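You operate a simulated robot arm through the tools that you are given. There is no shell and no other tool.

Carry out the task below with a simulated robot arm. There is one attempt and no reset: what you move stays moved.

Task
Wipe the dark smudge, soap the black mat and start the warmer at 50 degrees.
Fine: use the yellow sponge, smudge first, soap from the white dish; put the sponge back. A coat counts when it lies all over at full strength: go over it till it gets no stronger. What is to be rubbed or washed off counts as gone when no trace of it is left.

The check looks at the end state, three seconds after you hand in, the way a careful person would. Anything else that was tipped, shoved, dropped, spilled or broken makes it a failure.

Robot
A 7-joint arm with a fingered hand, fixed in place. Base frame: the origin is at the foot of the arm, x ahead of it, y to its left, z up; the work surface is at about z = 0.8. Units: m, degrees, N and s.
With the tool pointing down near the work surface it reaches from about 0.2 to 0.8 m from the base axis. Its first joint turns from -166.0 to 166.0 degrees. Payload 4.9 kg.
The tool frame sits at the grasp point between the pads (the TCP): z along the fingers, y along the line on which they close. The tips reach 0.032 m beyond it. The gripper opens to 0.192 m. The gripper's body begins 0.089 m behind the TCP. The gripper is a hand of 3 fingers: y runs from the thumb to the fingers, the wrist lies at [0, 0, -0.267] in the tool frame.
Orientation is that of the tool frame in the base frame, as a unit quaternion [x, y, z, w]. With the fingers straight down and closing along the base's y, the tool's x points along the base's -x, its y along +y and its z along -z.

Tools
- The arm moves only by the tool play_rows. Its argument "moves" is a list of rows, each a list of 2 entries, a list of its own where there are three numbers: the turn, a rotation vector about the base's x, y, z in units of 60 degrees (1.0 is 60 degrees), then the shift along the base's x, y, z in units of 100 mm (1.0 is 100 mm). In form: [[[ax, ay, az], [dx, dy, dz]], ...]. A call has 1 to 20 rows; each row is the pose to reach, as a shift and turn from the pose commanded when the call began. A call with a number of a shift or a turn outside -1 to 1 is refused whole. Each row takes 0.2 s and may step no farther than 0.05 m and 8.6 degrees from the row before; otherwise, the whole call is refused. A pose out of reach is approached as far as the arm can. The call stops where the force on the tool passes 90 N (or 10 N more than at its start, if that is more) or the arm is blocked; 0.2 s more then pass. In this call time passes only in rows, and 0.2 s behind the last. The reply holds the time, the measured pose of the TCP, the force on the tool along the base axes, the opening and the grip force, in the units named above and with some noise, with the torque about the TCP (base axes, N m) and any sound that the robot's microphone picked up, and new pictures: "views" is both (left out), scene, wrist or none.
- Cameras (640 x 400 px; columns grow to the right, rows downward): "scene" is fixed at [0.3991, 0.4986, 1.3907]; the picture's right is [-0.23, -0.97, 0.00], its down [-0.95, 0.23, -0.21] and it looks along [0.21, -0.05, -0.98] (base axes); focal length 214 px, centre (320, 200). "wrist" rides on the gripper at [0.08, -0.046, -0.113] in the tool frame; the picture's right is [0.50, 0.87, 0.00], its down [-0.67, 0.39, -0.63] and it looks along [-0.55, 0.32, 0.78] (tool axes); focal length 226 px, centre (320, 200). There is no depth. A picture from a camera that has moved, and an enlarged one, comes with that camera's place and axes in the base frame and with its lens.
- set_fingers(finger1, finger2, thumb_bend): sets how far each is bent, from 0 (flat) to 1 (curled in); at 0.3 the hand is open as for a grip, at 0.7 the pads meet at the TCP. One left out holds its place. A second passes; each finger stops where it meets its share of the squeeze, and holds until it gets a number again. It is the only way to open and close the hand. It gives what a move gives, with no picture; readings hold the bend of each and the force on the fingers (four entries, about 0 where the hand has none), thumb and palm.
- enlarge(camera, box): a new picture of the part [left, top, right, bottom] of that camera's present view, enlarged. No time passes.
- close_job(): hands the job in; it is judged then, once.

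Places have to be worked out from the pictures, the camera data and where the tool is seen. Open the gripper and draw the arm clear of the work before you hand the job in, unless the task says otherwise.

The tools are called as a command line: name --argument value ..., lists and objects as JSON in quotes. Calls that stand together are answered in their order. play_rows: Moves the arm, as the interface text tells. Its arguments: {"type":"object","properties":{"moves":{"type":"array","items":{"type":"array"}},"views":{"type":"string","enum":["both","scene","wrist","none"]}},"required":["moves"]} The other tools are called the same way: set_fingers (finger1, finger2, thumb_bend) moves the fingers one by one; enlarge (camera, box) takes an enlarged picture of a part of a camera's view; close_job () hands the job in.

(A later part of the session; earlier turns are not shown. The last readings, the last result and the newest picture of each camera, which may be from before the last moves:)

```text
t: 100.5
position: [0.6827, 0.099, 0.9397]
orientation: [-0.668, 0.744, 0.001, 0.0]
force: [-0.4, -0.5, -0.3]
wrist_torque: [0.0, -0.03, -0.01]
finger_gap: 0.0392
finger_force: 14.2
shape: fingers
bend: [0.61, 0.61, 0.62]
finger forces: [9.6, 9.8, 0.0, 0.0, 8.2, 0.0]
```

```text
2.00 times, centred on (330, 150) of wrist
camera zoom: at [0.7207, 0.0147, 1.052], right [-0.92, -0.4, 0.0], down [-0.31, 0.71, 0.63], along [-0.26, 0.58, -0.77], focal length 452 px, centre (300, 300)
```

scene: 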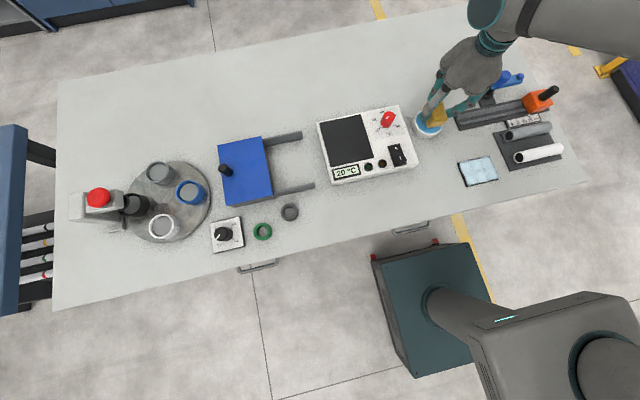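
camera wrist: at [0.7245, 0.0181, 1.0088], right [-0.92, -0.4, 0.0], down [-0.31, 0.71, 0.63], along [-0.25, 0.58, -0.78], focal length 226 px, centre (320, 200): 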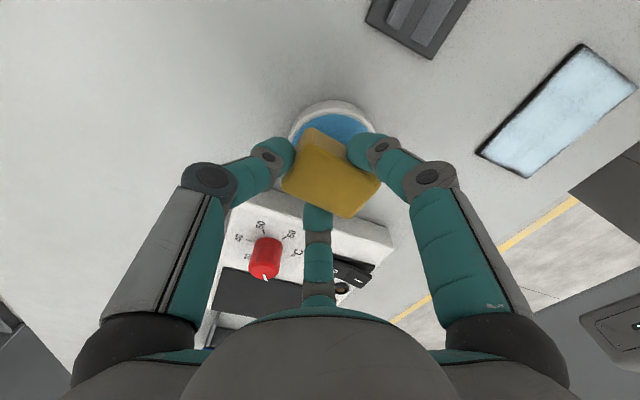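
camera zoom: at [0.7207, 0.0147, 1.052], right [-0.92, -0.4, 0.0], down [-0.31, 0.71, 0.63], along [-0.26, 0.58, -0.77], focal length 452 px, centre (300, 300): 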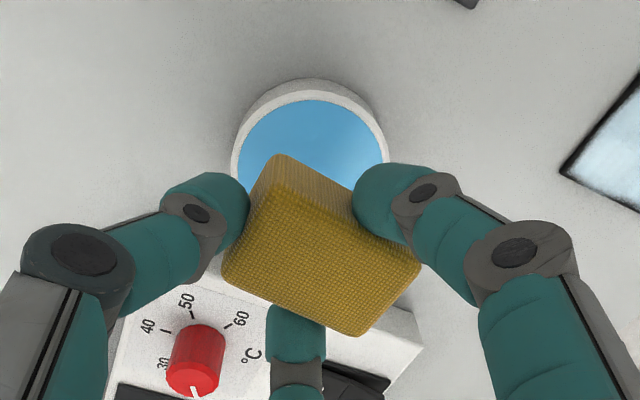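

The sponge is dark again (loaded) and the dish hasn't moved. I return over the mat's left edge.

play_rows --moves '[[[0, 0, 0], [-0.3, -0.1, 0]], [[0, 0, 0], [-0.6, -0.2, 0]], [[0, 0, 0], [-0.87, -0.285, 0]]]' --views "none"

play_rows --moves '[[[0, 0, 0], [-0.3, -0.1, 0]], [[0, 0, 0], [-0.6, -0.2, 0]], [[0, 0, 0], [-0.87, -0.285, 0]], [[0, 0, 0], [-0.87, -0.285, -0.4]], [[0, 0, 0], [-0.87, -0.285, -0.75]]]' --views "none"

enlarge --camera "scene" --box '[445, 130, 525, 205]'

enlarge --camera "wrist" --box '[210, 50, 450, 250]'

```text
t: 101.3
position: [0.595, 0.0733, 0.9383]
orientation: [-0.667, 0.745, -0.001, 0.0]
force: [-0.5, 0.4, -1.3]
wrist_torque: [-0.03, -0.05, -0.02]
finger_gap: 0.0393
finger_force: 13.3
shape: fingers
bend: [0.61, 0.61, 0.62]
finger forces: [9.7, 9.8, 0.0, 0.0, 8.1, 0.1]
```

```text
t: 102.5
position: [0.5101, 0.0459, 0.8647]
orientation: [-0.668, 0.745, 0.0, 0.002]
force: [0.8, 1.0, 0.9]
wrist_torque: [-0.01, 0.02, -0.03]
finger_gap: 0.0393
finger_force: 13.3
shape: fingers
bend: [0.61, 0.61, 0.62]
finger forces: [9.7, 9.8, 0.1, 0.0, 8.1, 0.0]
```

```text
5.33 times, centred on (485, 168) of scene
camera zoom: at [0.3991, 0.4986, 1.3907], right [-0.23, -0.97, 0.0], down [-0.95, 0.23, -0.21], along [0.21, -0.05, -0.98], focal length 1144 px, centre (-560, 373)
```

zoom: 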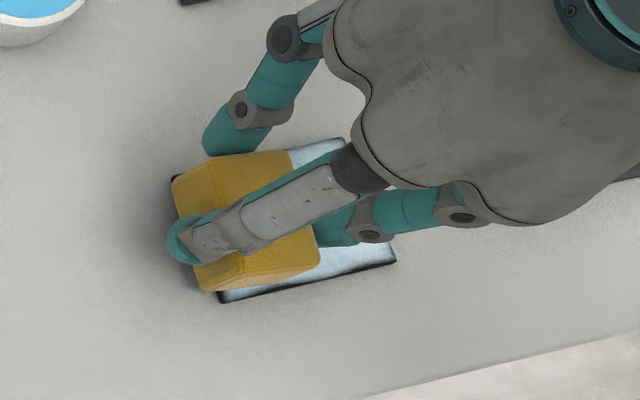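

```text
2.00 times, centred on (330, 150) of wrist
camera zoom: at [0.5472, -0.0393, 0.9786], right [-0.92, -0.4, 0.0], down [-0.31, 0.71, 0.63], along [-0.25, 0.58, -0.78], focal length 452 px, centre (300, 300)
```

zoom: 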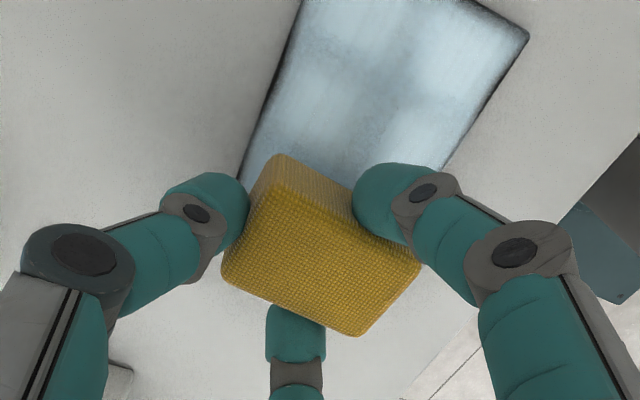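

play_rows --moves '[[[0, 0, 0], [0, 0, -0.03]], [[0, 0, 0], [0, 0, -0.05]], [[0, 0, 0], [0, 0, -0.06]]]' --views "none"

```text
t: 103.3
position: [0.5101, 0.0444, 0.8589]
orientation: [-0.667, 0.745, 0.0, 0.002]
force: [-1.7, 3.4, 10.5]
wrist_torque: [0.05, 0.12, 0.03]
finger_gap: 0.0393
finger_force: 14.9
shape: fingers
bend: [0.61, 0.61, 0.62]
finger forces: [10.2, 11.9, 0.1, 0.0, 7.6, 0.0]
```

Contact 10.5 N on the left edge. I stroke along x over its whole length.

play_rows --moves '[[[0, 0, 0], [0.08, 0, 0]], [[0, 0, 0], [0.15, 0, 0]], [[0, 0, 0], [0.07, 0, 0]], [[0, 0, 0], [0, 0, 0]], [[0, 0, 0], [-0.08, 0, 0]], [[0, 0, 0], [-0.15, 0, 0]], [[0, 0, 0], [-0.08, 0, 0]], [[0, 0, 0], [0, 0, 0]]]' --views "none"

enlarge --camera "scene" --box '[445, 130, 525, 205]'

```text
t: 105.1
position: [0.5097, 0.0434, 0.8569]
orientation: [-0.668, 0.744, 0.0, 0.0]
force: [-4.6, 0.2, 5.4]
wrist_torque: [0.04, 0.2, 0.01]
finger_gap: 0.0368
finger_force: 13.1
shape: fingers
bend: [0.6, 0.6, 0.63]
finger forces: [9.9, 9.9, 0.0, 0.1, 5.1, 0.1]
```

```text
5.33 times, centred on (485, 168) of scene
camera zoom: at [0.3991, 0.4986, 1.3907], right [-0.23, -0.97, 0.0], down [-0.95, 0.23, -0.21], along [0.21, -0.05, -0.98], focal length 1144 px, centre (-560, 373)
```

zoom: 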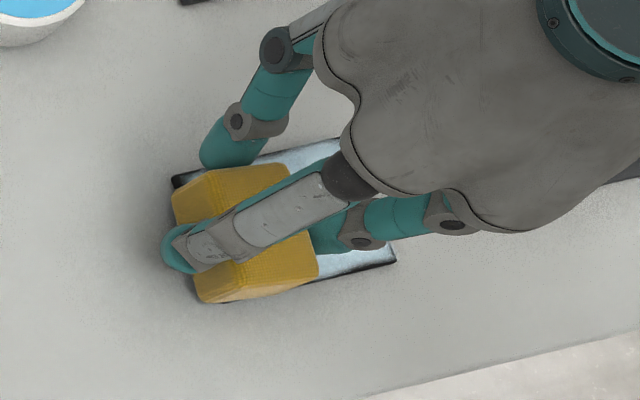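

Contact held. Now along the far edge toward the right, with slightly more press.

play_rows --moves '[[[0, 0, 0], [0.08, 0, -0.004]], [[0, 0, 0], [0.15, 0, -0.005]], [[0, 0, 0], [0.16, -0.15, -0.005]], [[0, 0, 0], [0.17, -0.3, -0.005]], [[0, 0, 0], [0.18, -0.45, -0.005]], [[0, 0, 0], [0.19, -0.6, -0.005]], [[0, 0, 0], [0.2, -0.76, -0.005]]]' --views "none"

enlarge --camera "scene" --box '[445, 130, 525, 205]'

```text
t: 106.7
position: [0.5323, -0.0318, 0.8584]
orientation: [-0.668, 0.744, 0.0, 0.001]
force: [-0.7, -0.4, -0.4]
wrist_torque: [0.0, 0.03, -0.02]
finger_gap: 0.0364
finger_force: 13.3
shape: fingers
bend: [0.61, 0.61, 0.62]
finger forces: [9.7, 9.7, 0.0, 0.0, 6.8, 0.0]
```

```text
5.33 times, centred on (485, 168) of scene
camera zoom: at [0.3991, 0.4986, 1.3907], right [-0.23, -0.97, 0.0], down [-0.95, 0.23, -0.21], along [0.21, -0.05, -0.98], focal length 1144 px, centre (-560, 373)
```

zoom: 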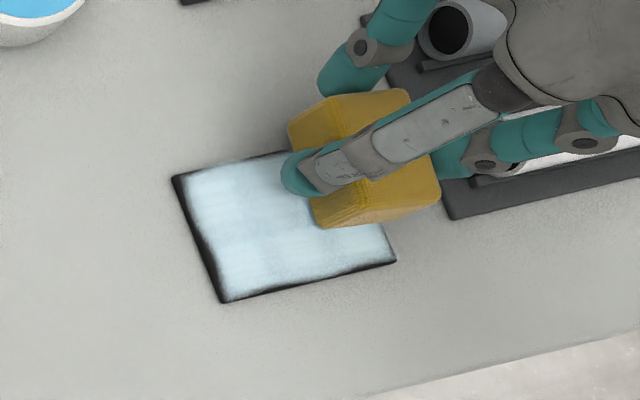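

The left rim still looks dark. I zoom in on it to compare before changing approach.

enlarge --camera "scene" --box '[450, 145, 510, 195]'

enlarge --camera "wrist" --box '[210, 50, 450, 250]'

```text
8.00 times, centred on (480, 170) of scene
camera zoom: at [0.3991, 0.4986, 1.3907], right [-0.23, -0.97, 0.0], down [-0.95, 0.23, -0.21], along [0.21, -0.05, -0.98], focal length 1716 px, centre (-960, 440)
```

zoom: 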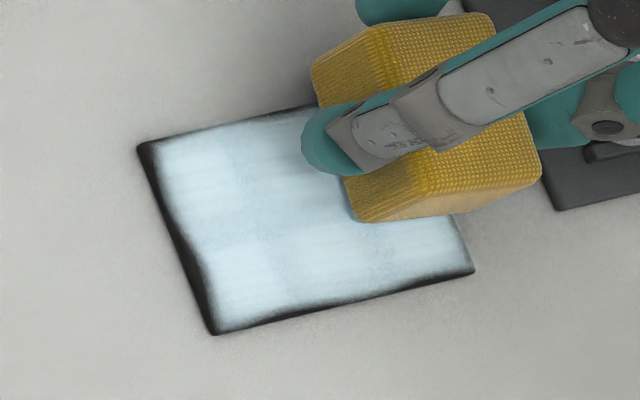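

```text
2.00 times, centred on (330, 150) of wrist
camera zoom: at [0.5688, -0.1175, 0.9718], right [-0.92, -0.4, 0.0], down [-0.31, 0.71, 0.63], along [-0.25, 0.58, -0.78], focal length 452 px, centre (300, 300)
```

zoom: 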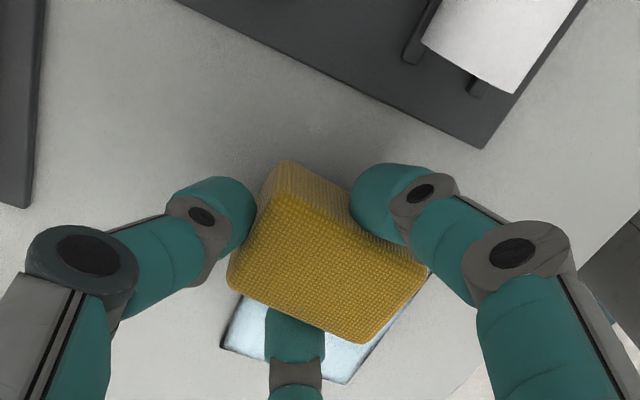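

Slight progress; the interior is even and bright. The brush effect seems weak near the sponge's border, so I'll overhang more and pull inward (−y strokes hold contact better). I lift, go over the left edge with ~15 mm overhang and set down.

play_rows --moves '[[[0, 0, 0], [0, 0, 0.12]], [[0, 0, 0], [-0.03, 0.3, 0.12]], [[0, 0, 0], [-0.05, 0.6, 0.12]], [[0, 0, 0], [-0.055, 0.805, 0.12]], [[0, 0, 0], [-0.055, 0.805, 0.05]], [[0, 0, 0], [-0.055, 0.805, 0.02]]]' --views "none"

play_rows --moves '[[[0, 0, 0], [0, 0, -0.01]], [[0, 0, 0], [0, 0, -0.02]], [[0, 0, 0], [0, 0, -0.02]]]' --views "none"

enlarge --camera "scene" --box '[445, 130, 525, 205]'

```text
t: 108.1
position: [0.5225, 0.05, 0.8598]
orientation: [-0.667, 0.745, 0.0, 0.0]
force: [-0.3, 0.3, -0.5]
wrist_torque: [-0.03, -0.01, 0.02]
finger_gap: 0.0368
finger_force: 12.7
shape: fingers
bend: [0.61, 0.61, 0.62]
finger forces: [9.7, 9.6, 0.1, 0.0, 6.7, 0.0]
```

```text
t: 108.9
position: [0.5257, 0.0495, 0.8558]
orientation: [-0.668, 0.744, 0.0, 0.001]
force: [-2.4, 0.5, 4.0]
wrist_torque: [0.01, 0.06, -0.01]
finger_gap: 0.0366
finger_force: 13.1
shape: fingers
bend: [0.61, 0.61, 0.63]
finger forces: [9.7, 10.4, 0.0, 0.0, 6.1, 0.0]
```

```text
5.33 times, centred on (485, 168) of scene
camera zoom: at [0.3991, 0.4986, 1.3907], right [-0.23, -0.97, 0.0], down [-0.95, 0.23, -0.21], along [0.21, -0.05, -0.98], focal length 1144 px, centre (-560, 373)
```

zoom: 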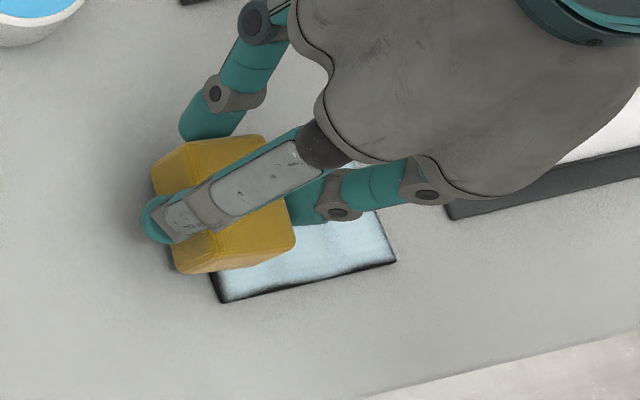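

Contact with a large overhang at the far-left. I stroke inward and back a couple of times.

play_rows --moves '[[[0, 0, 0], [0, 0, -0.004]], [[0, 0, 0], [0, -0.08, -0.004]], [[0, 0, 0], [0, -0.16, -0.004]], [[0, 0, 0], [0, -0.08, -0.004]], [[0, 0, 0], [0, 0, -0.004]], [[0, 0, 0], [0, -0.08, -0.006]], [[0, 0, 0], [0, -0.16, -0.006]], [[0, 0, 0], [-0.1, -0.16, -0.006]], [[0, 0, 0], [-0.1, -0.08, -0.006]], [[0, 0, 0], [-0.1, 0, -0.006]], [[0, 0, 0], [-0.2, 0, -0.006]], [[0, 0, 0], [-0.3, 0, -0.006]], [[0, 0, 0], [-0.3, -0.08, -0.006]], [[0, 0, 0], [-0.3, -0.16, -0.006]], [[0, 0, 0], [-0.3, -0.24, -0.006]]]' --views "none"

enlarge --camera "scene" --box '[445, 130, 525, 205]'

enlarge --camera "wrist" --box '[210, 50, 450, 250]'

```text
t: 112.1
position: [0.4944, 0.0241, 0.8573]
orientation: [-0.668, 0.745, 0.0, 0.001]
force: [-0.2, 0.5, 0.2]
wrist_torque: [0.03, -0.02, 0.02]
finger_gap: 0.0363
finger_force: 14.1
shape: fingers
bend: [0.61, 0.61, 0.62]
finger forces: [10.0, 10.7, 0.0, 0.1, 6.4, 0.1]
```

```text
5.33 times, centred on (485, 168) of scene
camera zoom: at [0.3991, 0.4986, 1.3907], right [-0.23, -0.97, 0.0], down [-0.95, 0.23, -0.21], along [0.21, -0.05, -0.98], focal length 1144 px, centre (-560, 373)
```

zoom: 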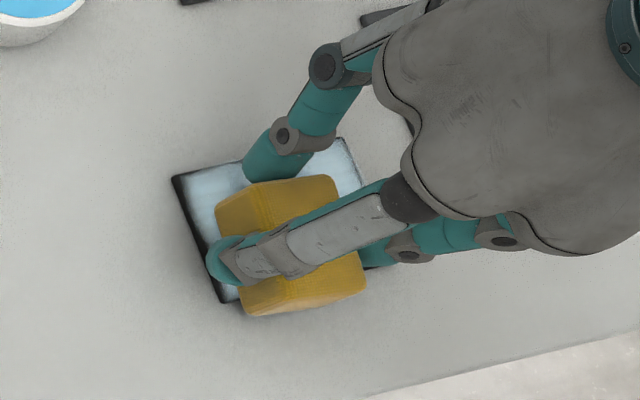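

```text
2.00 times, centred on (330, 150) of wrist
camera zoom: at [0.5322, -0.0612, 0.9705], right [-0.92, -0.4, 0.0], down [-0.31, 0.71, 0.63], along [-0.25, 0.58, -0.78], focal length 452 px, centre (300, 300)
```

zoom: 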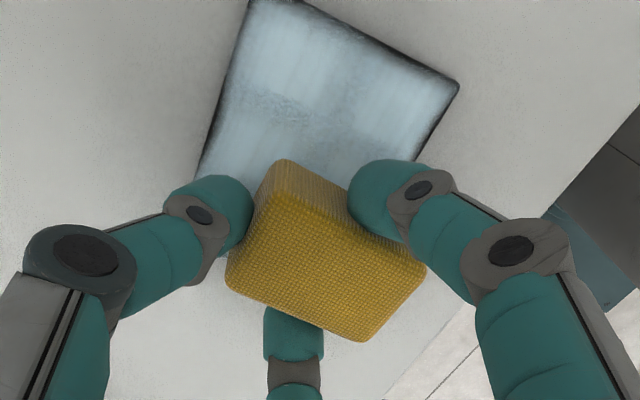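

The left rim is now nearly filled. Contact was lost again; I re-lower about 1 mm here, over the near edge.

play_rows --moves '[[[0, 0, 0], [0, 0, -0.008]], [[0, 0, 0], [0, 0, -0.014]], [[0, 0, 0], [0, 0, -0.014]]]' --views "none"

```text
t: 112.9
position: [0.495, 0.0247, 0.8563]
orientation: [-0.667, 0.745, -0.002, 0.002]
force: [-0.2, -2.9, 6.9]
wrist_torque: [-0.08, 0.04, -0.01]
finger_gap: 0.0363
finger_force: 14.3
shape: fingers
bend: [0.61, 0.61, 0.62]
finger forces: [11.8, 10.2, 0.0, 0.0, 6.7, 0.1]
```

Contact 7 N. I stroke along the near edge toward −y.

play_rows --moves '[[[0, 0, 0], [0, -0.12, -0.002]], [[0, 0, 0], [0, -0.24, -0.003]], [[0, 0, 0], [0, -0.36, -0.004]], [[0, 0, 0], [0, -0.48, -0.005]], [[0, 0, 0], [0, -0.62, -0.006]]]' --views "none"

enlarge --camera "scene" --box '[445, 130, 525, 205]'

```text
t: 114.1
position: [0.4946, -0.0379, 0.8529]
orientation: [-0.668, 0.744, -0.001, 0.002]
force: [0.0, 8.8, 15.1]
wrist_torque: [0.53, 0.04, -0.04]
finger_gap: 0.034
finger_force: 14.8
shape: fingers
bend: [0.62, 0.6, 0.63]
finger forces: [8.2, 15.1, 0.0, 0.1, 6.3, 0.1]
```

```text
5.33 times, centred on (485, 168) of scene
camera zoom: at [0.3991, 0.4986, 1.3907], right [-0.23, -0.97, 0.0], down [-0.95, 0.23, -0.21], along [0.21, -0.05, -0.98], focal length 1144 px, centre (-560, 373)
```

zoom: 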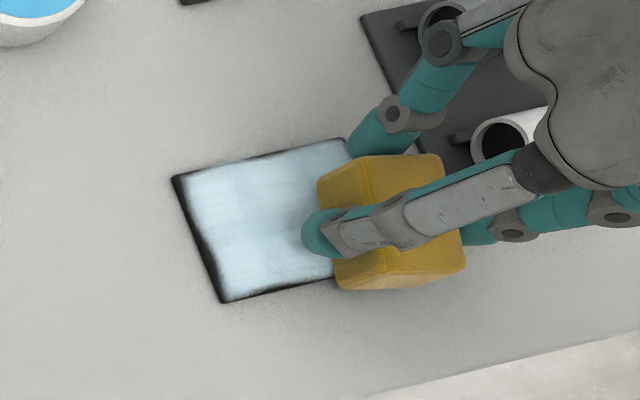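

The near edge is mostly filled. I ease the press slightly and stroke along the right edge in x and back.

play_rows --moves '[[[0, 0, 0], [0, 0, 0.004]], [[0, 0, 0], [0.1, 0, 0.003]], [[0, 0, 0], [0.2, 0, 0.002]], [[0, 0, 0], [0.33, 0.02, 0.0]], [[0, 0, 0], [0.2, 0, -0.002]], [[0, 0, 0], [0.1, -0.02, -0.004]], [[0, 0, 0], [0.0, -0.02, -0.005]]]' --views "none"

enlarge --camera "scene" --box '[445, 130, 525, 205]'

```text
t: 115.7
position: [0.4942, -0.0378, 0.8535]
orientation: [-0.667, 0.745, -0.001, 0.001]
force: [-0.1, 0.6, -0.4]
wrist_torque: [0.02, -0.01, 0.02]
finger_gap: 0.0324
finger_force: 12.3
shape: fingers
bend: [0.61, 0.6, 0.63]
finger forces: [9.5, 10.2, 0.0, 0.0, 4.9, 0.0]
```

```text
5.33 times, centred on (485, 168) of scene
camera zoom: at [0.3991, 0.4986, 1.3907], right [-0.23, -0.97, 0.0], down [-0.95, 0.23, -0.21], along [0.21, -0.05, -0.98], focal length 1144 px, centre (-560, 373)
```

zoom: 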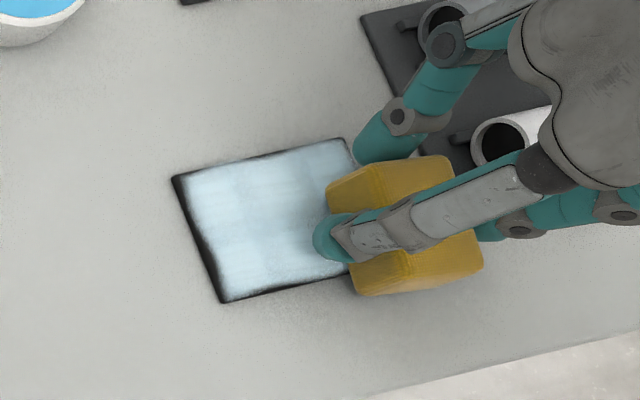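

I lift and inspect the whole mat.

play_rows --moves '[[[0, 0, 0], [0, 0, 0.2]], [[0, 0, 0], [0.1, -0.05, 0.55]], [[0, 0, 0], [0.4, -0.1, 0.75]], [[0, 0, 0], [0.8, -0.1, 0.75]]]' --views "none"

enlarge --camera "scene" --box '[450, 145, 510, 195]'

enlarge --camera "wrist" --box '[210, 50, 450, 250]'

```text
t: 116.7
position: [0.5727, -0.0477, 0.9297]
orientation: [-0.668, 0.744, 0.0, 0.001]
force: [0.6, 1.0, 0.5]
wrist_torque: [0.0, 0.01, -0.01]
finger_gap: 0.033
finger_force: 12.3
shape: fingers
bend: [0.61, 0.6, 0.63]
finger forces: [9.5, 10.0, 0.0, 0.0, 4.9, 0.1]
```

```text
8.00 times, centred on (480, 170) of scene
camera zoom: at [0.3991, 0.4986, 1.3907], right [-0.23, -0.97, 0.0], down [-0.95, 0.23, -0.21], along [0.21, -0.05, -0.98], focal length 1716 px, centre (-960, 440)
```

zoom: 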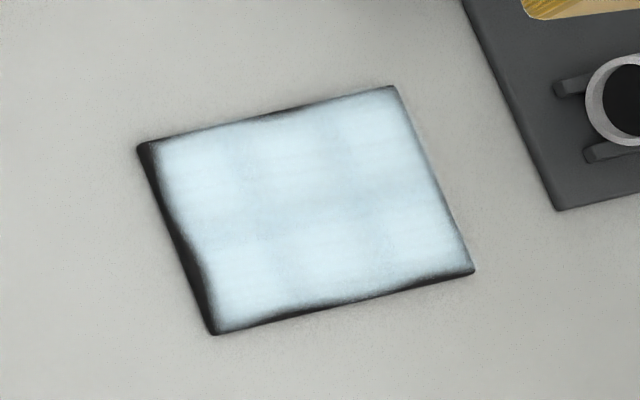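

```text
2.00 times, centred on (330, 150) of wrist
camera zoom: at [0.6104, -0.1328, 1.0432], right [-0.92, -0.4, 0.0], down [-0.31, 0.71, 0.63], along [-0.25, 0.58, -0.78], focal length 452 px, centre (300, 300)
```

zoom: 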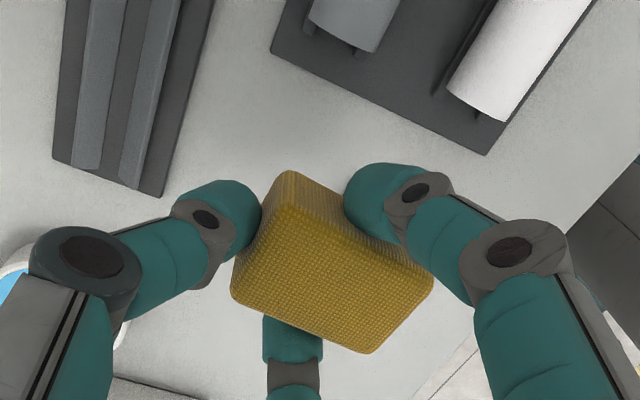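

The interior is uniform, but the rims have hardly changed. I zoom in more on the left and near rims to judge.

enlarge --camera "scene" --box '[454, 158, 484, 192]'

enlarge --camera "scene" --box '[470, 155, 502, 185]'

```text
11.76 times, centred on (469, 175) of scene
camera zoom: at [0.3991, 0.4986, 1.3907], right [-0.23, -0.97, 0.0], down [-0.95, 0.23, -0.21], along [0.21, -0.05, -0.98], focal length 2523 px, centre (-1433, 494)
```

zoom: 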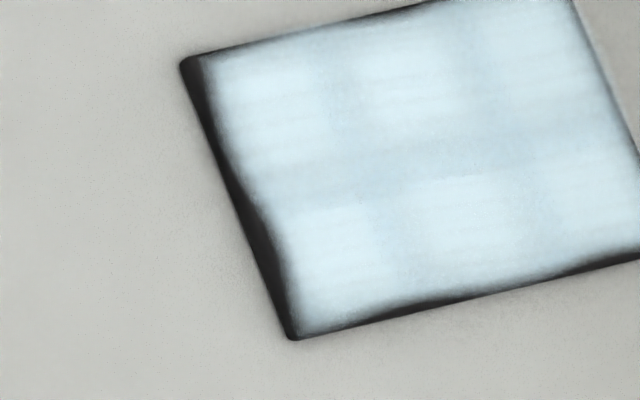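

```text
13.33 times, centred on (486, 170) of scene
camera zoom: at [0.3991, 0.4986, 1.3907], right [-0.23, -0.97, 0.0], down [-0.95, 0.23, -0.21], along [0.21, -0.05, -0.98], focal length 2860 px, centre (-1893, 600)
```

zoom: 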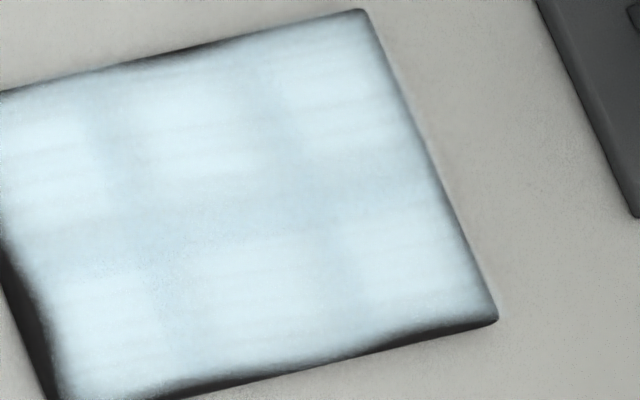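

The uncoated strips lie where the *trailing* side of the sponge lifts during strokes. For the left rim I therefore need outward (+y) strokes, with the sponge's leading edge on the rim. I return to the mat's left half and lower to contact.

play_rows --moves '[[[0, 0, 0], [-0.2, 0.25, -0.05]], [[0, 0, 0], [-0.4, 0.5, -0.1]], [[0, 0, 0], [-0.6, 0.69, -0.3]], [[0, 0, 0], [-0.6, 0.69, -0.55]], [[0, 0, 0], [-0.6, 0.69, -0.7]]]' --views "none"

play_rows --moves '[[[0, 0, 0], [0, 0, -0.02]], [[0, 0, 0], [0, 0, -0.03]], [[0, 0, 0], [0, 0, -0.04]]]' --views "none"

```text
t: 117.9
position: [0.5162, 0.0207, 0.8569]
orientation: [-0.667, 0.745, 0.0, 0.002]
force: [0.6, -0.5, 0.1]
wrist_torque: [-0.05, -0.01, 0.02]
finger_gap: 0.0329
finger_force: 11.9
shape: fingers
bend: [0.61, 0.61, 0.63]
finger forces: [9.4, 10.2, 0.0, 0.0, 4.9, 0.0]
```

```text
t: 118.7
position: [0.5143, 0.0208, 0.8549]
orientation: [-0.668, 0.744, 0.0, 0.001]
force: [0.6, 0.4, -0.8]
wrist_torque: [-0.02, 0.0, -0.01]
finger_gap: 0.0325
finger_force: 12.4
shape: fingers
bend: [0.61, 0.61, 0.63]
finger forces: [9.5, 10.0, 0.0, 0.1, 4.9, 0.0]
```

play_rows --moves '[[[0, 0, 0], [0, 0, -0.01]], [[0, 0, 0], [0, 0, -0.015]], [[0, 0, 0], [0, 0, -0.015]]]' --views "none"

```text
t: 119.5
position: [0.5148, 0.0211, 0.8531]
orientation: [-0.668, 0.745, 0.0, 0.0]
force: [0.4, 0.3, -0.3]
wrist_torque: [0.01, 0.0, -0.01]
finger_gap: 0.0327
finger_force: 12.5
shape: fingers
bend: [0.61, 0.61, 0.63]
finger forces: [9.6, 10.1, 0.0, 0.0, 4.9, 0.1]
```

play_rows --moves '[[[0, 0, 0], [0, 0, -0.01]], [[0, 0, 0], [0, 0, -0.015]], [[0, 0, 0], [0, 0, -0.015]]]' --views "none"

```text
t: 120.3
position: [0.514, 0.019, 0.8517]
orientation: [-0.667, 0.745, 0.0, 0.001]
force: [-1.5, 1.7, 5.9]
wrist_torque: [-0.03, 0.07, 0.01]
finger_gap: 0.0324
finger_force: 11.9
shape: fingers
bend: [0.61, 0.6, 0.63]
finger forces: [9.5, 11.0, 0.0, 0.0, 4.7, 0.0]
```

The sponge had slid up 7 mm in the grip. I re-seat it: release, raise 8 mm, re-grip.

set_fingers --finger1 0.56 --finger2 0.56 --thumb_bend 0.57

play_rows --moves '[[[0, 0, 0], [0, 0, 0.04]], [[0, 0, 0], [-0.02, 0, 0.085]]]' --views "none"

enlarge --camera "wrist" --box '[210, 50, 450, 250]'

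enlarge --camera "scene" --box '[445, 130, 525, 205]'

```text
t: 121.3
position: [0.5148, 0.0196, 0.8529]
orientation: [-0.668, 0.744, 0.0, 0.001]
force: [-0.6, 0.0, -0.5]
wrist_torque: [0.03, 0.02, -0.01]
finger_gap: 0.058
finger_force: 0.0
shape: fingers
bend: [0.56, 0.56, 0.56]
finger forces: [0.1, 0.0, 0.1, 0.1, 0.0, 0.0]
```

```text
t: 121.9
position: [0.5142, 0.0199, 0.8613]
orientation: [-0.667, 0.745, 0.0, 0.001]
force: [0.3, 0.2, -0.3]
wrist_torque: [0.02, 0.02, 0.05]
finger_gap: 0.0582
finger_force: 0.0
shape: fingers
bend: [0.56, 0.56, 0.56]
finger forces: [0.0, 0.0, 0.0, 0.0, 0.0, 0.0]
```

```text
2.00 times, centred on (330, 150) of wrist
camera zoom: at [0.5502, -0.065, 0.9756], right [-0.92, -0.4, 0.0], down [-0.31, 0.71, 0.63], along [-0.25, 0.58, -0.78], focal length 452 px, centre (300, 300)
```

zoom: 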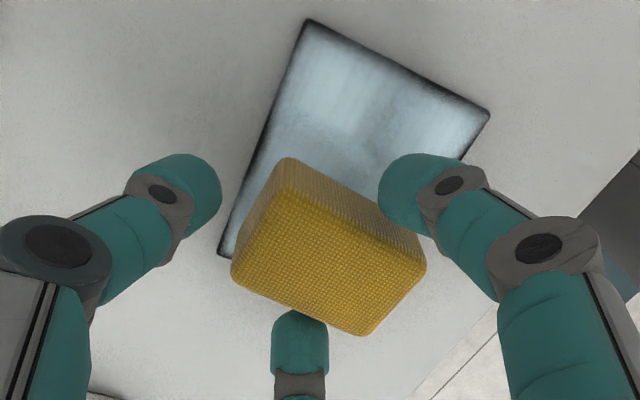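

```text
5.33 times, centred on (485, 168) of scene
camera zoom: at [0.3991, 0.4986, 1.3907], right [-0.23, -0.97, 0.0], down [-0.95, 0.23, -0.21], along [0.21, -0.05, -0.98], focal length 1144 px, centre (-560, 373)
```

zoom: 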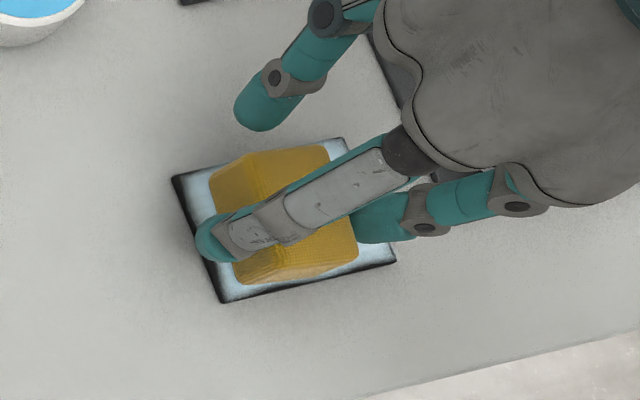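

The sponge lies flat at about (0.498, 0.0205). I re-grip with the balanced setting.

play_rows --moves '[[[0, 0, 0], [-0.02, 0, 0.0]], [[0, 0, 0], [-0.02, 0, 0.0]]]' --views "none"

set_fingers --finger1 0.61 --finger2 0.61 --thumb_bend 0.6

set_fingers --finger1 0.71 --finger2 0.71 --thumb_bend 0.66

play_rows --moves '[[[0, 0, 0], [0, 0, -0.01]], [[0, 0, 0], [0, 0, -0.015]], [[0, 0, 0], [0, 0, -0.015]]]' --views "none"

```text
t: 122.5
position: [0.5108, 0.0198, 0.8602]
orientation: [-0.668, 0.744, 0.0, 0.001]
force: [0.2, -0.5, -0.5]
wrist_torque: [-0.01, 0.0, 0.04]
finger_gap: 0.058
finger_force: 0.0
shape: fingers
bend: [0.56, 0.56, 0.56]
finger forces: [0.0, 0.1, 0.0, 0.0, 0.1, 0.0]
```

```text
t: 123.5
position: [0.5108, 0.0203, 0.8602]
orientation: [-0.667, 0.745, 0.0, 0.001]
force: [-0.1, 0.5, 0.0]
wrist_torque: [0.0, 0.03, 0.01]
finger_gap: 0.0433
finger_force: 2.0
shape: fingers
bend: [0.59, 0.59, 0.6]
finger forces: [2.2, 2.3, 0.0, 0.1, 0.1, 0.1]
```

```text
t: 124.5
position: [0.5113, 0.0189, 0.8591]
orientation: [-0.667, 0.745, -0.001, 0.001]
force: [-0.3, -0.2, 0.1]
wrist_torque: [0.15, -0.02, 0.02]
finger_gap: 0.0305
finger_force: 13.1
shape: fingers
bend: [0.62, 0.62, 0.63]
finger forces: [9.6, 11.2, 0.0, 0.1, 5.4, 0.0]
```

```text
t: 125.3
position: [0.511, 0.0205, 0.8601]
orientation: [-0.667, 0.745, 0.0, 0.001]
force: [-1.6, 2.3, 5.0]
wrist_torque: [0.07, 0.06, -0.02]
finger_gap: 0.03
finger_force: 14.1
shape: fingers
bend: [0.62, 0.62, 0.63]
finger forces: [10.9, 11.7, 0.0, 0.0, 5.3, 0.0]
```

enlarge --camera "wrist" --box '[210, 50, 450, 250]'

enlarge --camera "scene" --box '[445, 130, 525, 205]'

```text
2.00 times, centred on (330, 150) of wrist
camera zoom: at [0.548, -0.0658, 0.9737], right [-0.92, -0.4, 0.0], down [-0.31, 0.71, 0.63], along [-0.25, 0.58, -0.78], focal length 452 px, centre (300, 300)
```

zoom: 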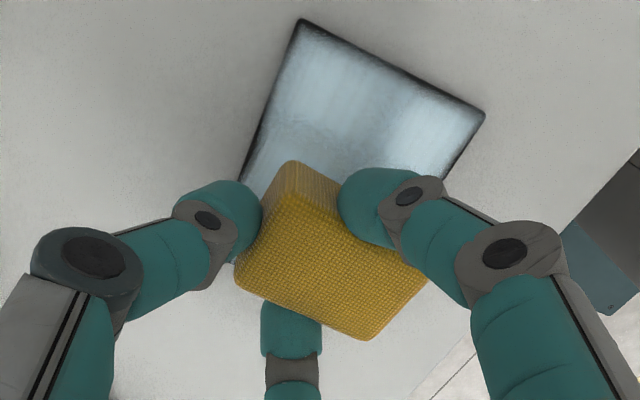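

```text
5.33 times, centred on (485, 168) of scene
camera zoom: at [0.3991, 0.4986, 1.3907], right [-0.23, -0.97, 0.0], down [-0.95, 0.23, -0.21], along [0.21, -0.05, -0.98], focal length 1144 px, centre (-560, 373)
```

zoom: 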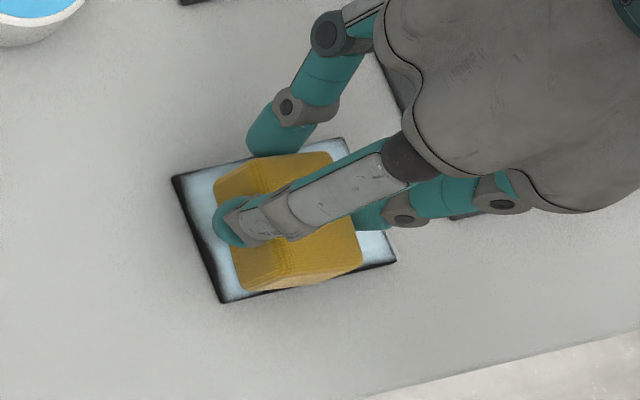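

The fingers rode up onto the sponge's top edges this time. I release, lower 4 mm and grip again.

set_fingers --finger1 0.55 --finger2 0.55 --thumb_bend 0.56

play_rows --moves '[[[0, 0, 0], [0, 0, -0.015]], [[0, 0, 0], [0, 0, -0.03]]]' --views "none"

enlarge --camera "wrist" --box '[210, 50, 450, 250]'

set_fingers --finger1 0.61 --finger2 0.61 --thumb_bend 0.61

set_fingers --finger1 0.68 --finger2 0.68 --thumb_bend 0.66

enlarge --camera "wrist" --box '[210, 50, 450, 250]'

enlarge --camera "scene" --box '[445, 130, 525, 205]'

```text
t: 126.3
position: [0.5109, 0.0196, 0.8601]
orientation: [-0.667, 0.745, 0.0, 0.002]
force: [0.5, 0.5, 0.0]
wrist_torque: [-0.02, 0.04, 0.0]
finger_gap: 0.0605
finger_force: 0.1
shape: fingers
bend: [0.55, 0.55, 0.56]
finger forces: [0.1, 0.0, 0.0, 0.1, 0.0, 0.1]
```

```text
t: 126.9
position: [0.5113, 0.02, 0.8566]
orientation: [-0.667, 0.745, 0.0, 0.0]
force: [0.0, 0.0, 0.5]
wrist_torque: [-0.02, 0.03, 0.0]
finger_gap: 0.0604
finger_force: 0.0
shape: fingers
bend: [0.55, 0.55, 0.56]
finger forces: [0.0, 0.0, 0.0, 0.1, 0.0, 0.0]
```

```text
2.00 times, centred on (330, 150) of wrist
camera zoom: at [0.5481, -0.0656, 0.9694], right [-0.92, -0.4, 0.0], down [-0.31, 0.71, 0.63], along [-0.25, 0.58, -0.78], focal length 452 px, centre (300, 300)
```

zoom: 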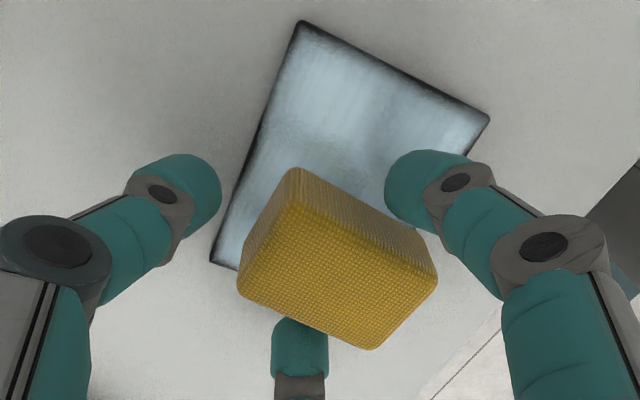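

```text
t: 127.9
position: [0.5102, 0.0192, 0.8555]
orientation: [-0.668, 0.744, 0.0, 0.001]
force: [-0.2, 0.1, -0.1]
wrist_torque: [0.04, -0.01, 0.0]
finger_gap: 0.0409
finger_force: 1.6
shape: fingers
bend: [0.59, 0.59, 0.61]
finger forces: [2.2, 2.2, 0.0, 0.1, 0.1, 0.0]
```

```text
t: 128.9
position: [0.5113, 0.0204, 0.8548]
orientation: [-0.667, 0.745, 0.0, 0.001]
force: [0.3, 0.1, 0.1]
wrist_torque: [0.03, -0.03, -0.01]
finger_gap: 0.0357
finger_force: 12.6
shape: fingers
bend: [0.6, 0.6, 0.63]
finger forces: [9.0, 8.9, 0.0, 0.1, 6.8, 0.1]
```

```text
2.00 times, centred on (330, 150) of wrist
camera zoom: at [0.5482, -0.0656, 0.9696], right [-0.92, -0.4, 0.0], down [-0.31, 0.71, 0.63], along [-0.25, 0.58, -0.78], focal length 452 px, centre (300, 300)
```

zoom: 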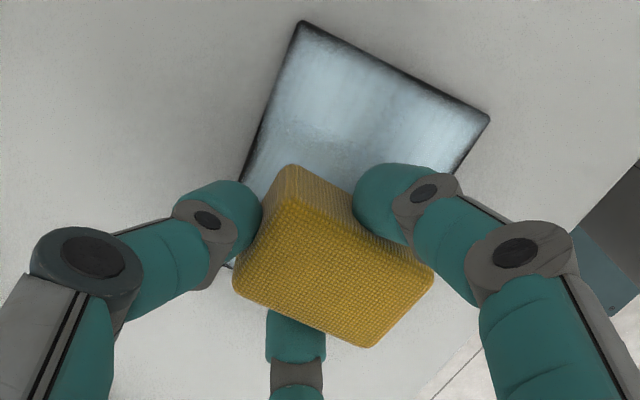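

```text
5.33 times, centred on (485, 168) of scene
camera zoom: at [0.3991, 0.4986, 1.3907], right [-0.23, -0.97, 0.0], down [-0.95, 0.23, -0.21], along [0.21, -0.05, -0.98], focal length 1144 px, centre (-560, 373)
```

zoom: 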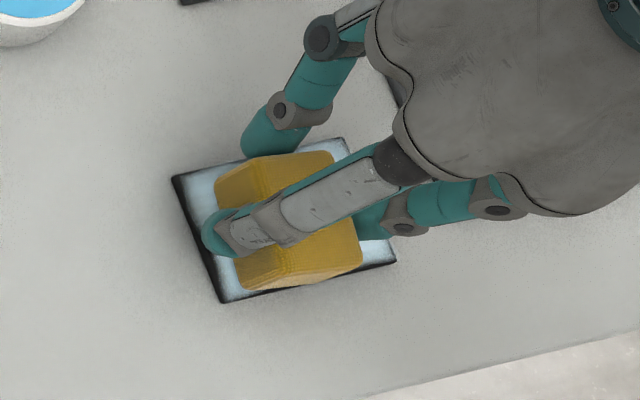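

A clean grip now (9/9/7 N). I press lightly and stroke outward (+y) over the left rim.

play_rows --moves '[[[0, 0, 0], [0, 0, -0.006]], [[0, 0, 0], [0, 0, -0.01]], [[0, 0, 0], [0, 0, -0.01]]]' --views "none"

play_rows --moves '[[[0, 0, 0], [0.04, 0.08, -0.001]], [[0, 0, 0], [0.08, 0.16, -0.003]], [[0, 0, 0], [0.12, 0.24, -0.005]]]' --views "none"

```text
t: 129.7
position: [0.5116, 0.0196, 0.8558]
orientation: [-0.667, 0.745, 0.0, 0.001]
force: [1.2, -0.4, 0.5]
wrist_torque: [-0.02, 0.04, -0.02]
finger_gap: 0.0357
finger_force: 13.0
shape: fingers
bend: [0.6, 0.6, 0.63]
finger forces: [9.2, 9.0, 0.0, 0.0, 6.8, 0.1]
```

```text
t: 130.5
position: [0.5218, 0.0429, 0.8556]
orientation: [-0.668, 0.744, -0.001, 0.001]
force: [-2.7, -5.1, 7.0]
wrist_torque: [-0.21, 0.16, -0.03]
finger_gap: 0.0358
finger_force: 13.2
shape: fingers
bend: [0.6, 0.61, 0.63]
finger forces: [12.0, 8.4, 0.0, 0.0, 6.2, 0.1]
```

Contact of 7 N held during the outward stroke. I continue 10 mm further out, then work along the rim toward the near-left corner with outward strokes.

play_rows --moves '[[[0, 0, 0], [0.01, 0.05, -0.001]], [[0, 0, 0], [0.01, 0.1, -0.002]]]' --views "none"

play_rows --moves '[[[0, 0, 0], [-0.08, 0.0, -0.002]], [[0, 0, 0], [-0.17, 0.0, -0.003]], [[0, 0, 0], [-0.26, 0.0, -0.004]]]' --views "none"

enlarge --camera "scene" --box '[445, 130, 525, 205]'

enlarge --camera "wrist" --box '[210, 50, 450, 250]'

```text
t: 131.1
position: [0.5238, 0.0531, 0.8548]
orientation: [-0.667, 0.745, 0.0, 0.002]
force: [0.2, -1.2, 1.4]
wrist_torque: [-0.12, -0.03, 0.06]
finger_gap: 0.0356
finger_force: 13.0
shape: fingers
bend: [0.6, 0.61, 0.63]
finger forces: [10.2, 8.7, 0.1, 0.0, 7.4, 0.1]
```

```text
t: 131.9
position: [0.4977, 0.053, 0.8552]
orientation: [-0.667, 0.745, -0.001, 0.0]
force: [0.9, 0.0, 0.9]
wrist_torque: [0.03, -0.04, 0.0]
finger_gap: 0.0357
finger_force: 12.5
shape: fingers
bend: [0.61, 0.61, 0.63]
finger forces: [9.4, 9.5, 0.0, 0.0, 7.2, 0.0]
```

```text
5.33 times, centred on (485, 168) of scene
camera zoom: at [0.3991, 0.4986, 1.3907], right [-0.23, -0.97, 0.0], down [-0.95, 0.23, -0.21], along [0.21, -0.05, -0.98], focal length 1144 px, centre (-560, 373)
```

zoom: 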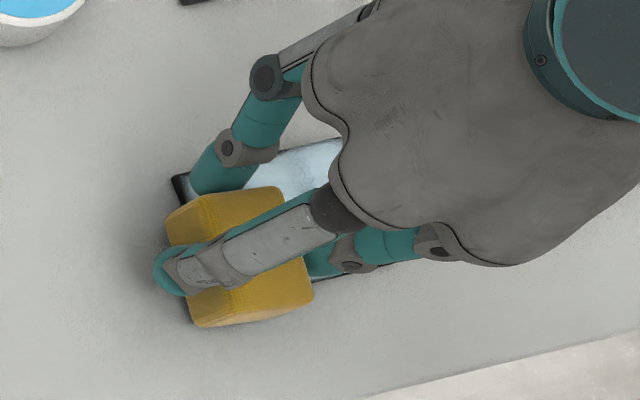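

```text
2.00 times, centred on (330, 150) of wrist
camera zoom: at [0.5351, -0.0324, 0.969], right [-0.92, -0.4, 0.0], down [-0.31, 0.71, 0.63], along [-0.25, 0.58, -0.78], focal length 452 px, centre (300, 300)
```

zoom: 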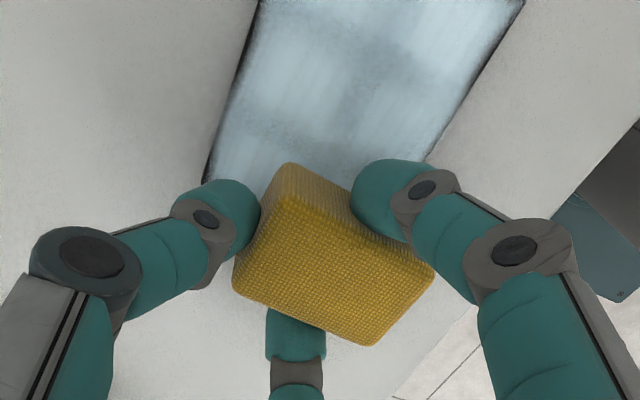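

play_rows --moves '[[[0, 0, 0], [0, -0.03, -0.005]], [[0, 0, 0], [0, -0.06, -0.012]], [[0, 0, 0], [0, -0.06, -0.012]]]' --views "none"

```text
t: 132.7
position: [0.4997, 0.0476, 0.854]
orientation: [-0.668, 0.744, -0.002, 0.002]
force: [-0.7, 7.1, 9.0]
wrist_torque: [0.28, 0.09, 0.04]
finger_gap: 0.035
finger_force: 13.9
shape: fingers
bend: [0.61, 0.6, 0.63]
finger forces: [8.5, 12.0, 0.1, 0.0, 6.3, 0.1]
```

Contact 9 N at the near-left. I stroke out, and then along the rim in +x.

play_rows --moves '[[[0, 0, 0], [-0.02, 0.04, -0.003]], [[0, 0, 0], [0.0, 0.04, -0.005]], [[0, 0, 0], [0.08, 0.04, -0.006]], [[0, 0, 0], [0.16, 0.04, -0.006]], [[0, 0, 0], [0.24, 0.04, -0.006]]]' --views "none"

enlarge --camera "scene" --box '[445, 130, 525, 205]'

```text
t: 133.9
position: [0.5215, 0.0521, 0.8534]
orientation: [-0.668, 0.744, -0.001, 0.002]
force: [0.3, 0.2, 0.0]
wrist_torque: [-0.03, 0.01, -0.01]
finger_gap: 0.0337
finger_force: 11.5
shape: fingers
bend: [0.61, 0.61, 0.64]
finger forces: [9.1, 8.7, 0.0, 0.2, 5.1, 0.0]
```

```text
5.33 times, centred on (485, 168) of scene
camera zoom: at [0.3991, 0.4986, 1.3907], right [-0.23, -0.97, 0.0], down [-0.95, 0.23, -0.21], along [0.21, -0.05, -0.98], focal length 1144 px, centre (-560, 373)
```

zoom: 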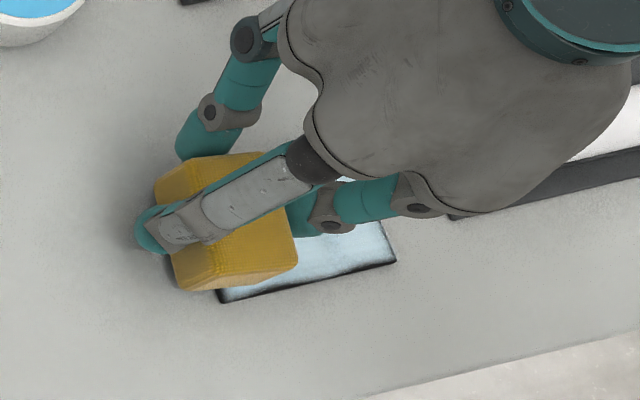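

play_rows --moves '[[[0, 0, 0], [0, 0, 0.2]], [[0, 0, 0], [0.2, -0.2, 0.5]], [[0, 0, 0], [0.5, -0.4, 0.7]], [[0, 0, 0], [0.7, -0.7, 0.7]]]' --views "none"

enlarge --camera "scene" --box '[450, 145, 510, 195]'

```text
t: 134.9
position: [0.5921, -0.0189, 0.9221]
orientation: [-0.667, 0.745, 0.0, 0.0]
force: [0.4, -0.5, -1.0]
wrist_torque: [0.01, 0.04, 0.0]
finger_gap: 0.0339
finger_force: 11.7
shape: fingers
bend: [0.61, 0.61, 0.64]
finger forces: [9.0, 8.8, 0.0, 0.0, 5.1, 0.0]
```

```text
8.00 times, centred on (480, 170) of scene
camera zoom: at [0.3991, 0.4986, 1.3907], right [-0.23, -0.97, 0.0], down [-0.95, 0.23, -0.21], along [0.21, -0.05, -0.98], focal length 1716 px, centre (-960, 440)
```

zoom: 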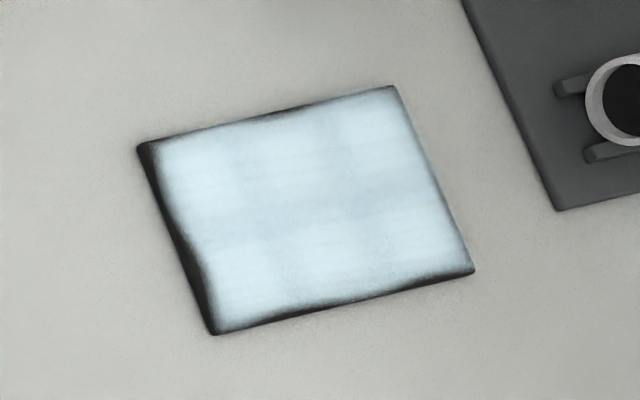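

The rims show no change at all, even after firm strokes, so the sponge evidently carries no soap any more. I check its colour now, then go back to the dish for a proper, longer dip.

enlarge --camera "scene" --box '[450, 100, 530, 160]'

play_rows --moves '[[[0, 0, 0], [0.25, 0.3, 0]], [[0, 0, 0], [0.5, 0.6, 0]], [[0, 0, 0], [0.7, 0.9, 0]], [[0, 0, 0], [0.94, 1.0, 0]]]' --views "none"

play_rows --moves '[[[0, 0, 0], [0.0, 0.2, -0.1]], [[0, 0, 0], [0.0, 0.23, -0.2]]]' --views "none"

enlarge --camera "wrist" --box '[210, 50, 450, 250]'

enlarge --camera "scene" --box '[390, 85, 480, 155]'

```text
6.67 times, centred on (490, 130) of scene
camera zoom: at [0.3991, 0.4986, 1.3907], right [-0.23, -0.97, 0.0], down [-0.95, 0.23, -0.21], along [0.21, -0.05, -0.98], focal length 1430 px, centre (-813, 667)
```

zoom: 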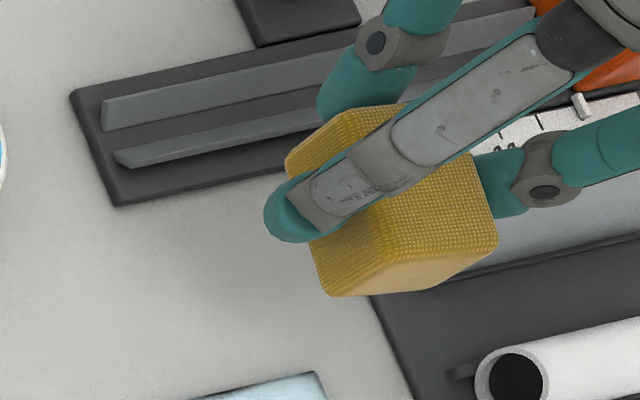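

```text
t: 135.9
position: [0.6839, 0.0809, 0.9219]
orientation: [-0.668, 0.744, -0.001, 0.001]
force: [-0.1, 0.0, -0.4]
wrist_torque: [-0.02, 0.04, 0.03]
finger_gap: 0.0337
finger_force: 11.4
shape: fingers
bend: [0.61, 0.61, 0.64]
finger forces: [9.1, 8.7, 0.0, 0.1, 5.1, 0.0]
```

```text
t: 136.5
position: [0.6845, 0.1041, 0.9008]
orientation: [-0.668, 0.744, -0.001, 0.001]
force: [-0.1, 0.4, -0.1]
wrist_torque: [0.0, 0.03, -0.01]
finger_gap: 0.0335
finger_force: 11.8
shape: fingers
bend: [0.61, 0.61, 0.64]
finger forces: [9.1, 8.8, 0.1, 0.0, 5.2, 0.1]
```

```text
2.00 times, centred on (330, 150) of wrist
camera zoom: at [0.7215, 0.0189, 1.0161], right [-0.92, -0.4, 0.0], down [-0.31, 0.71, 0.63], along [-0.25, 0.58, -0.78], focal length 452 px, centre (300, 300)
```

zoom: 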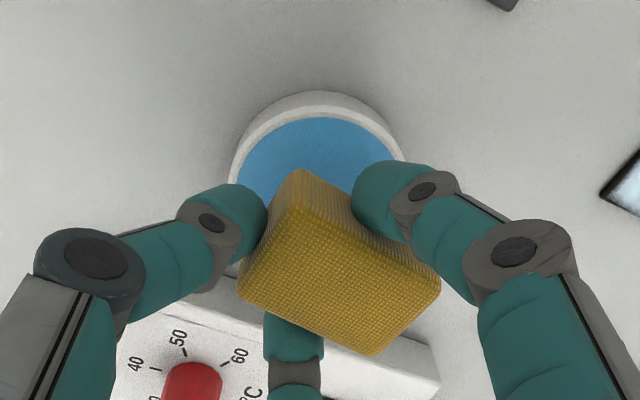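

```text
5.71 times, centred on (435, 120) of scene
camera zoom: at [0.3991, 0.4986, 1.3907], right [-0.23, -0.97, 0.0], down [-0.95, 0.23, -0.21], along [0.21, -0.05, -0.98], focal length 1226 px, centre (-337, 657)
```

zoom: 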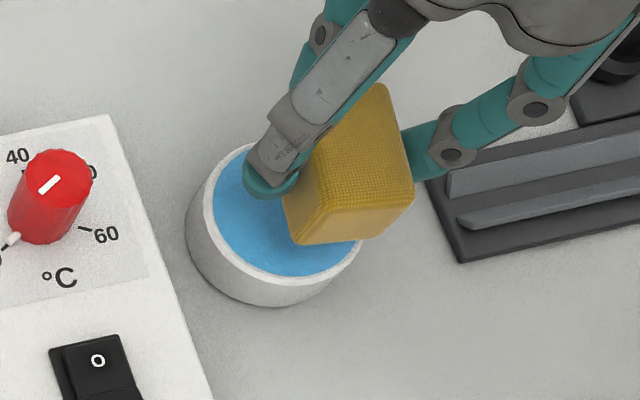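

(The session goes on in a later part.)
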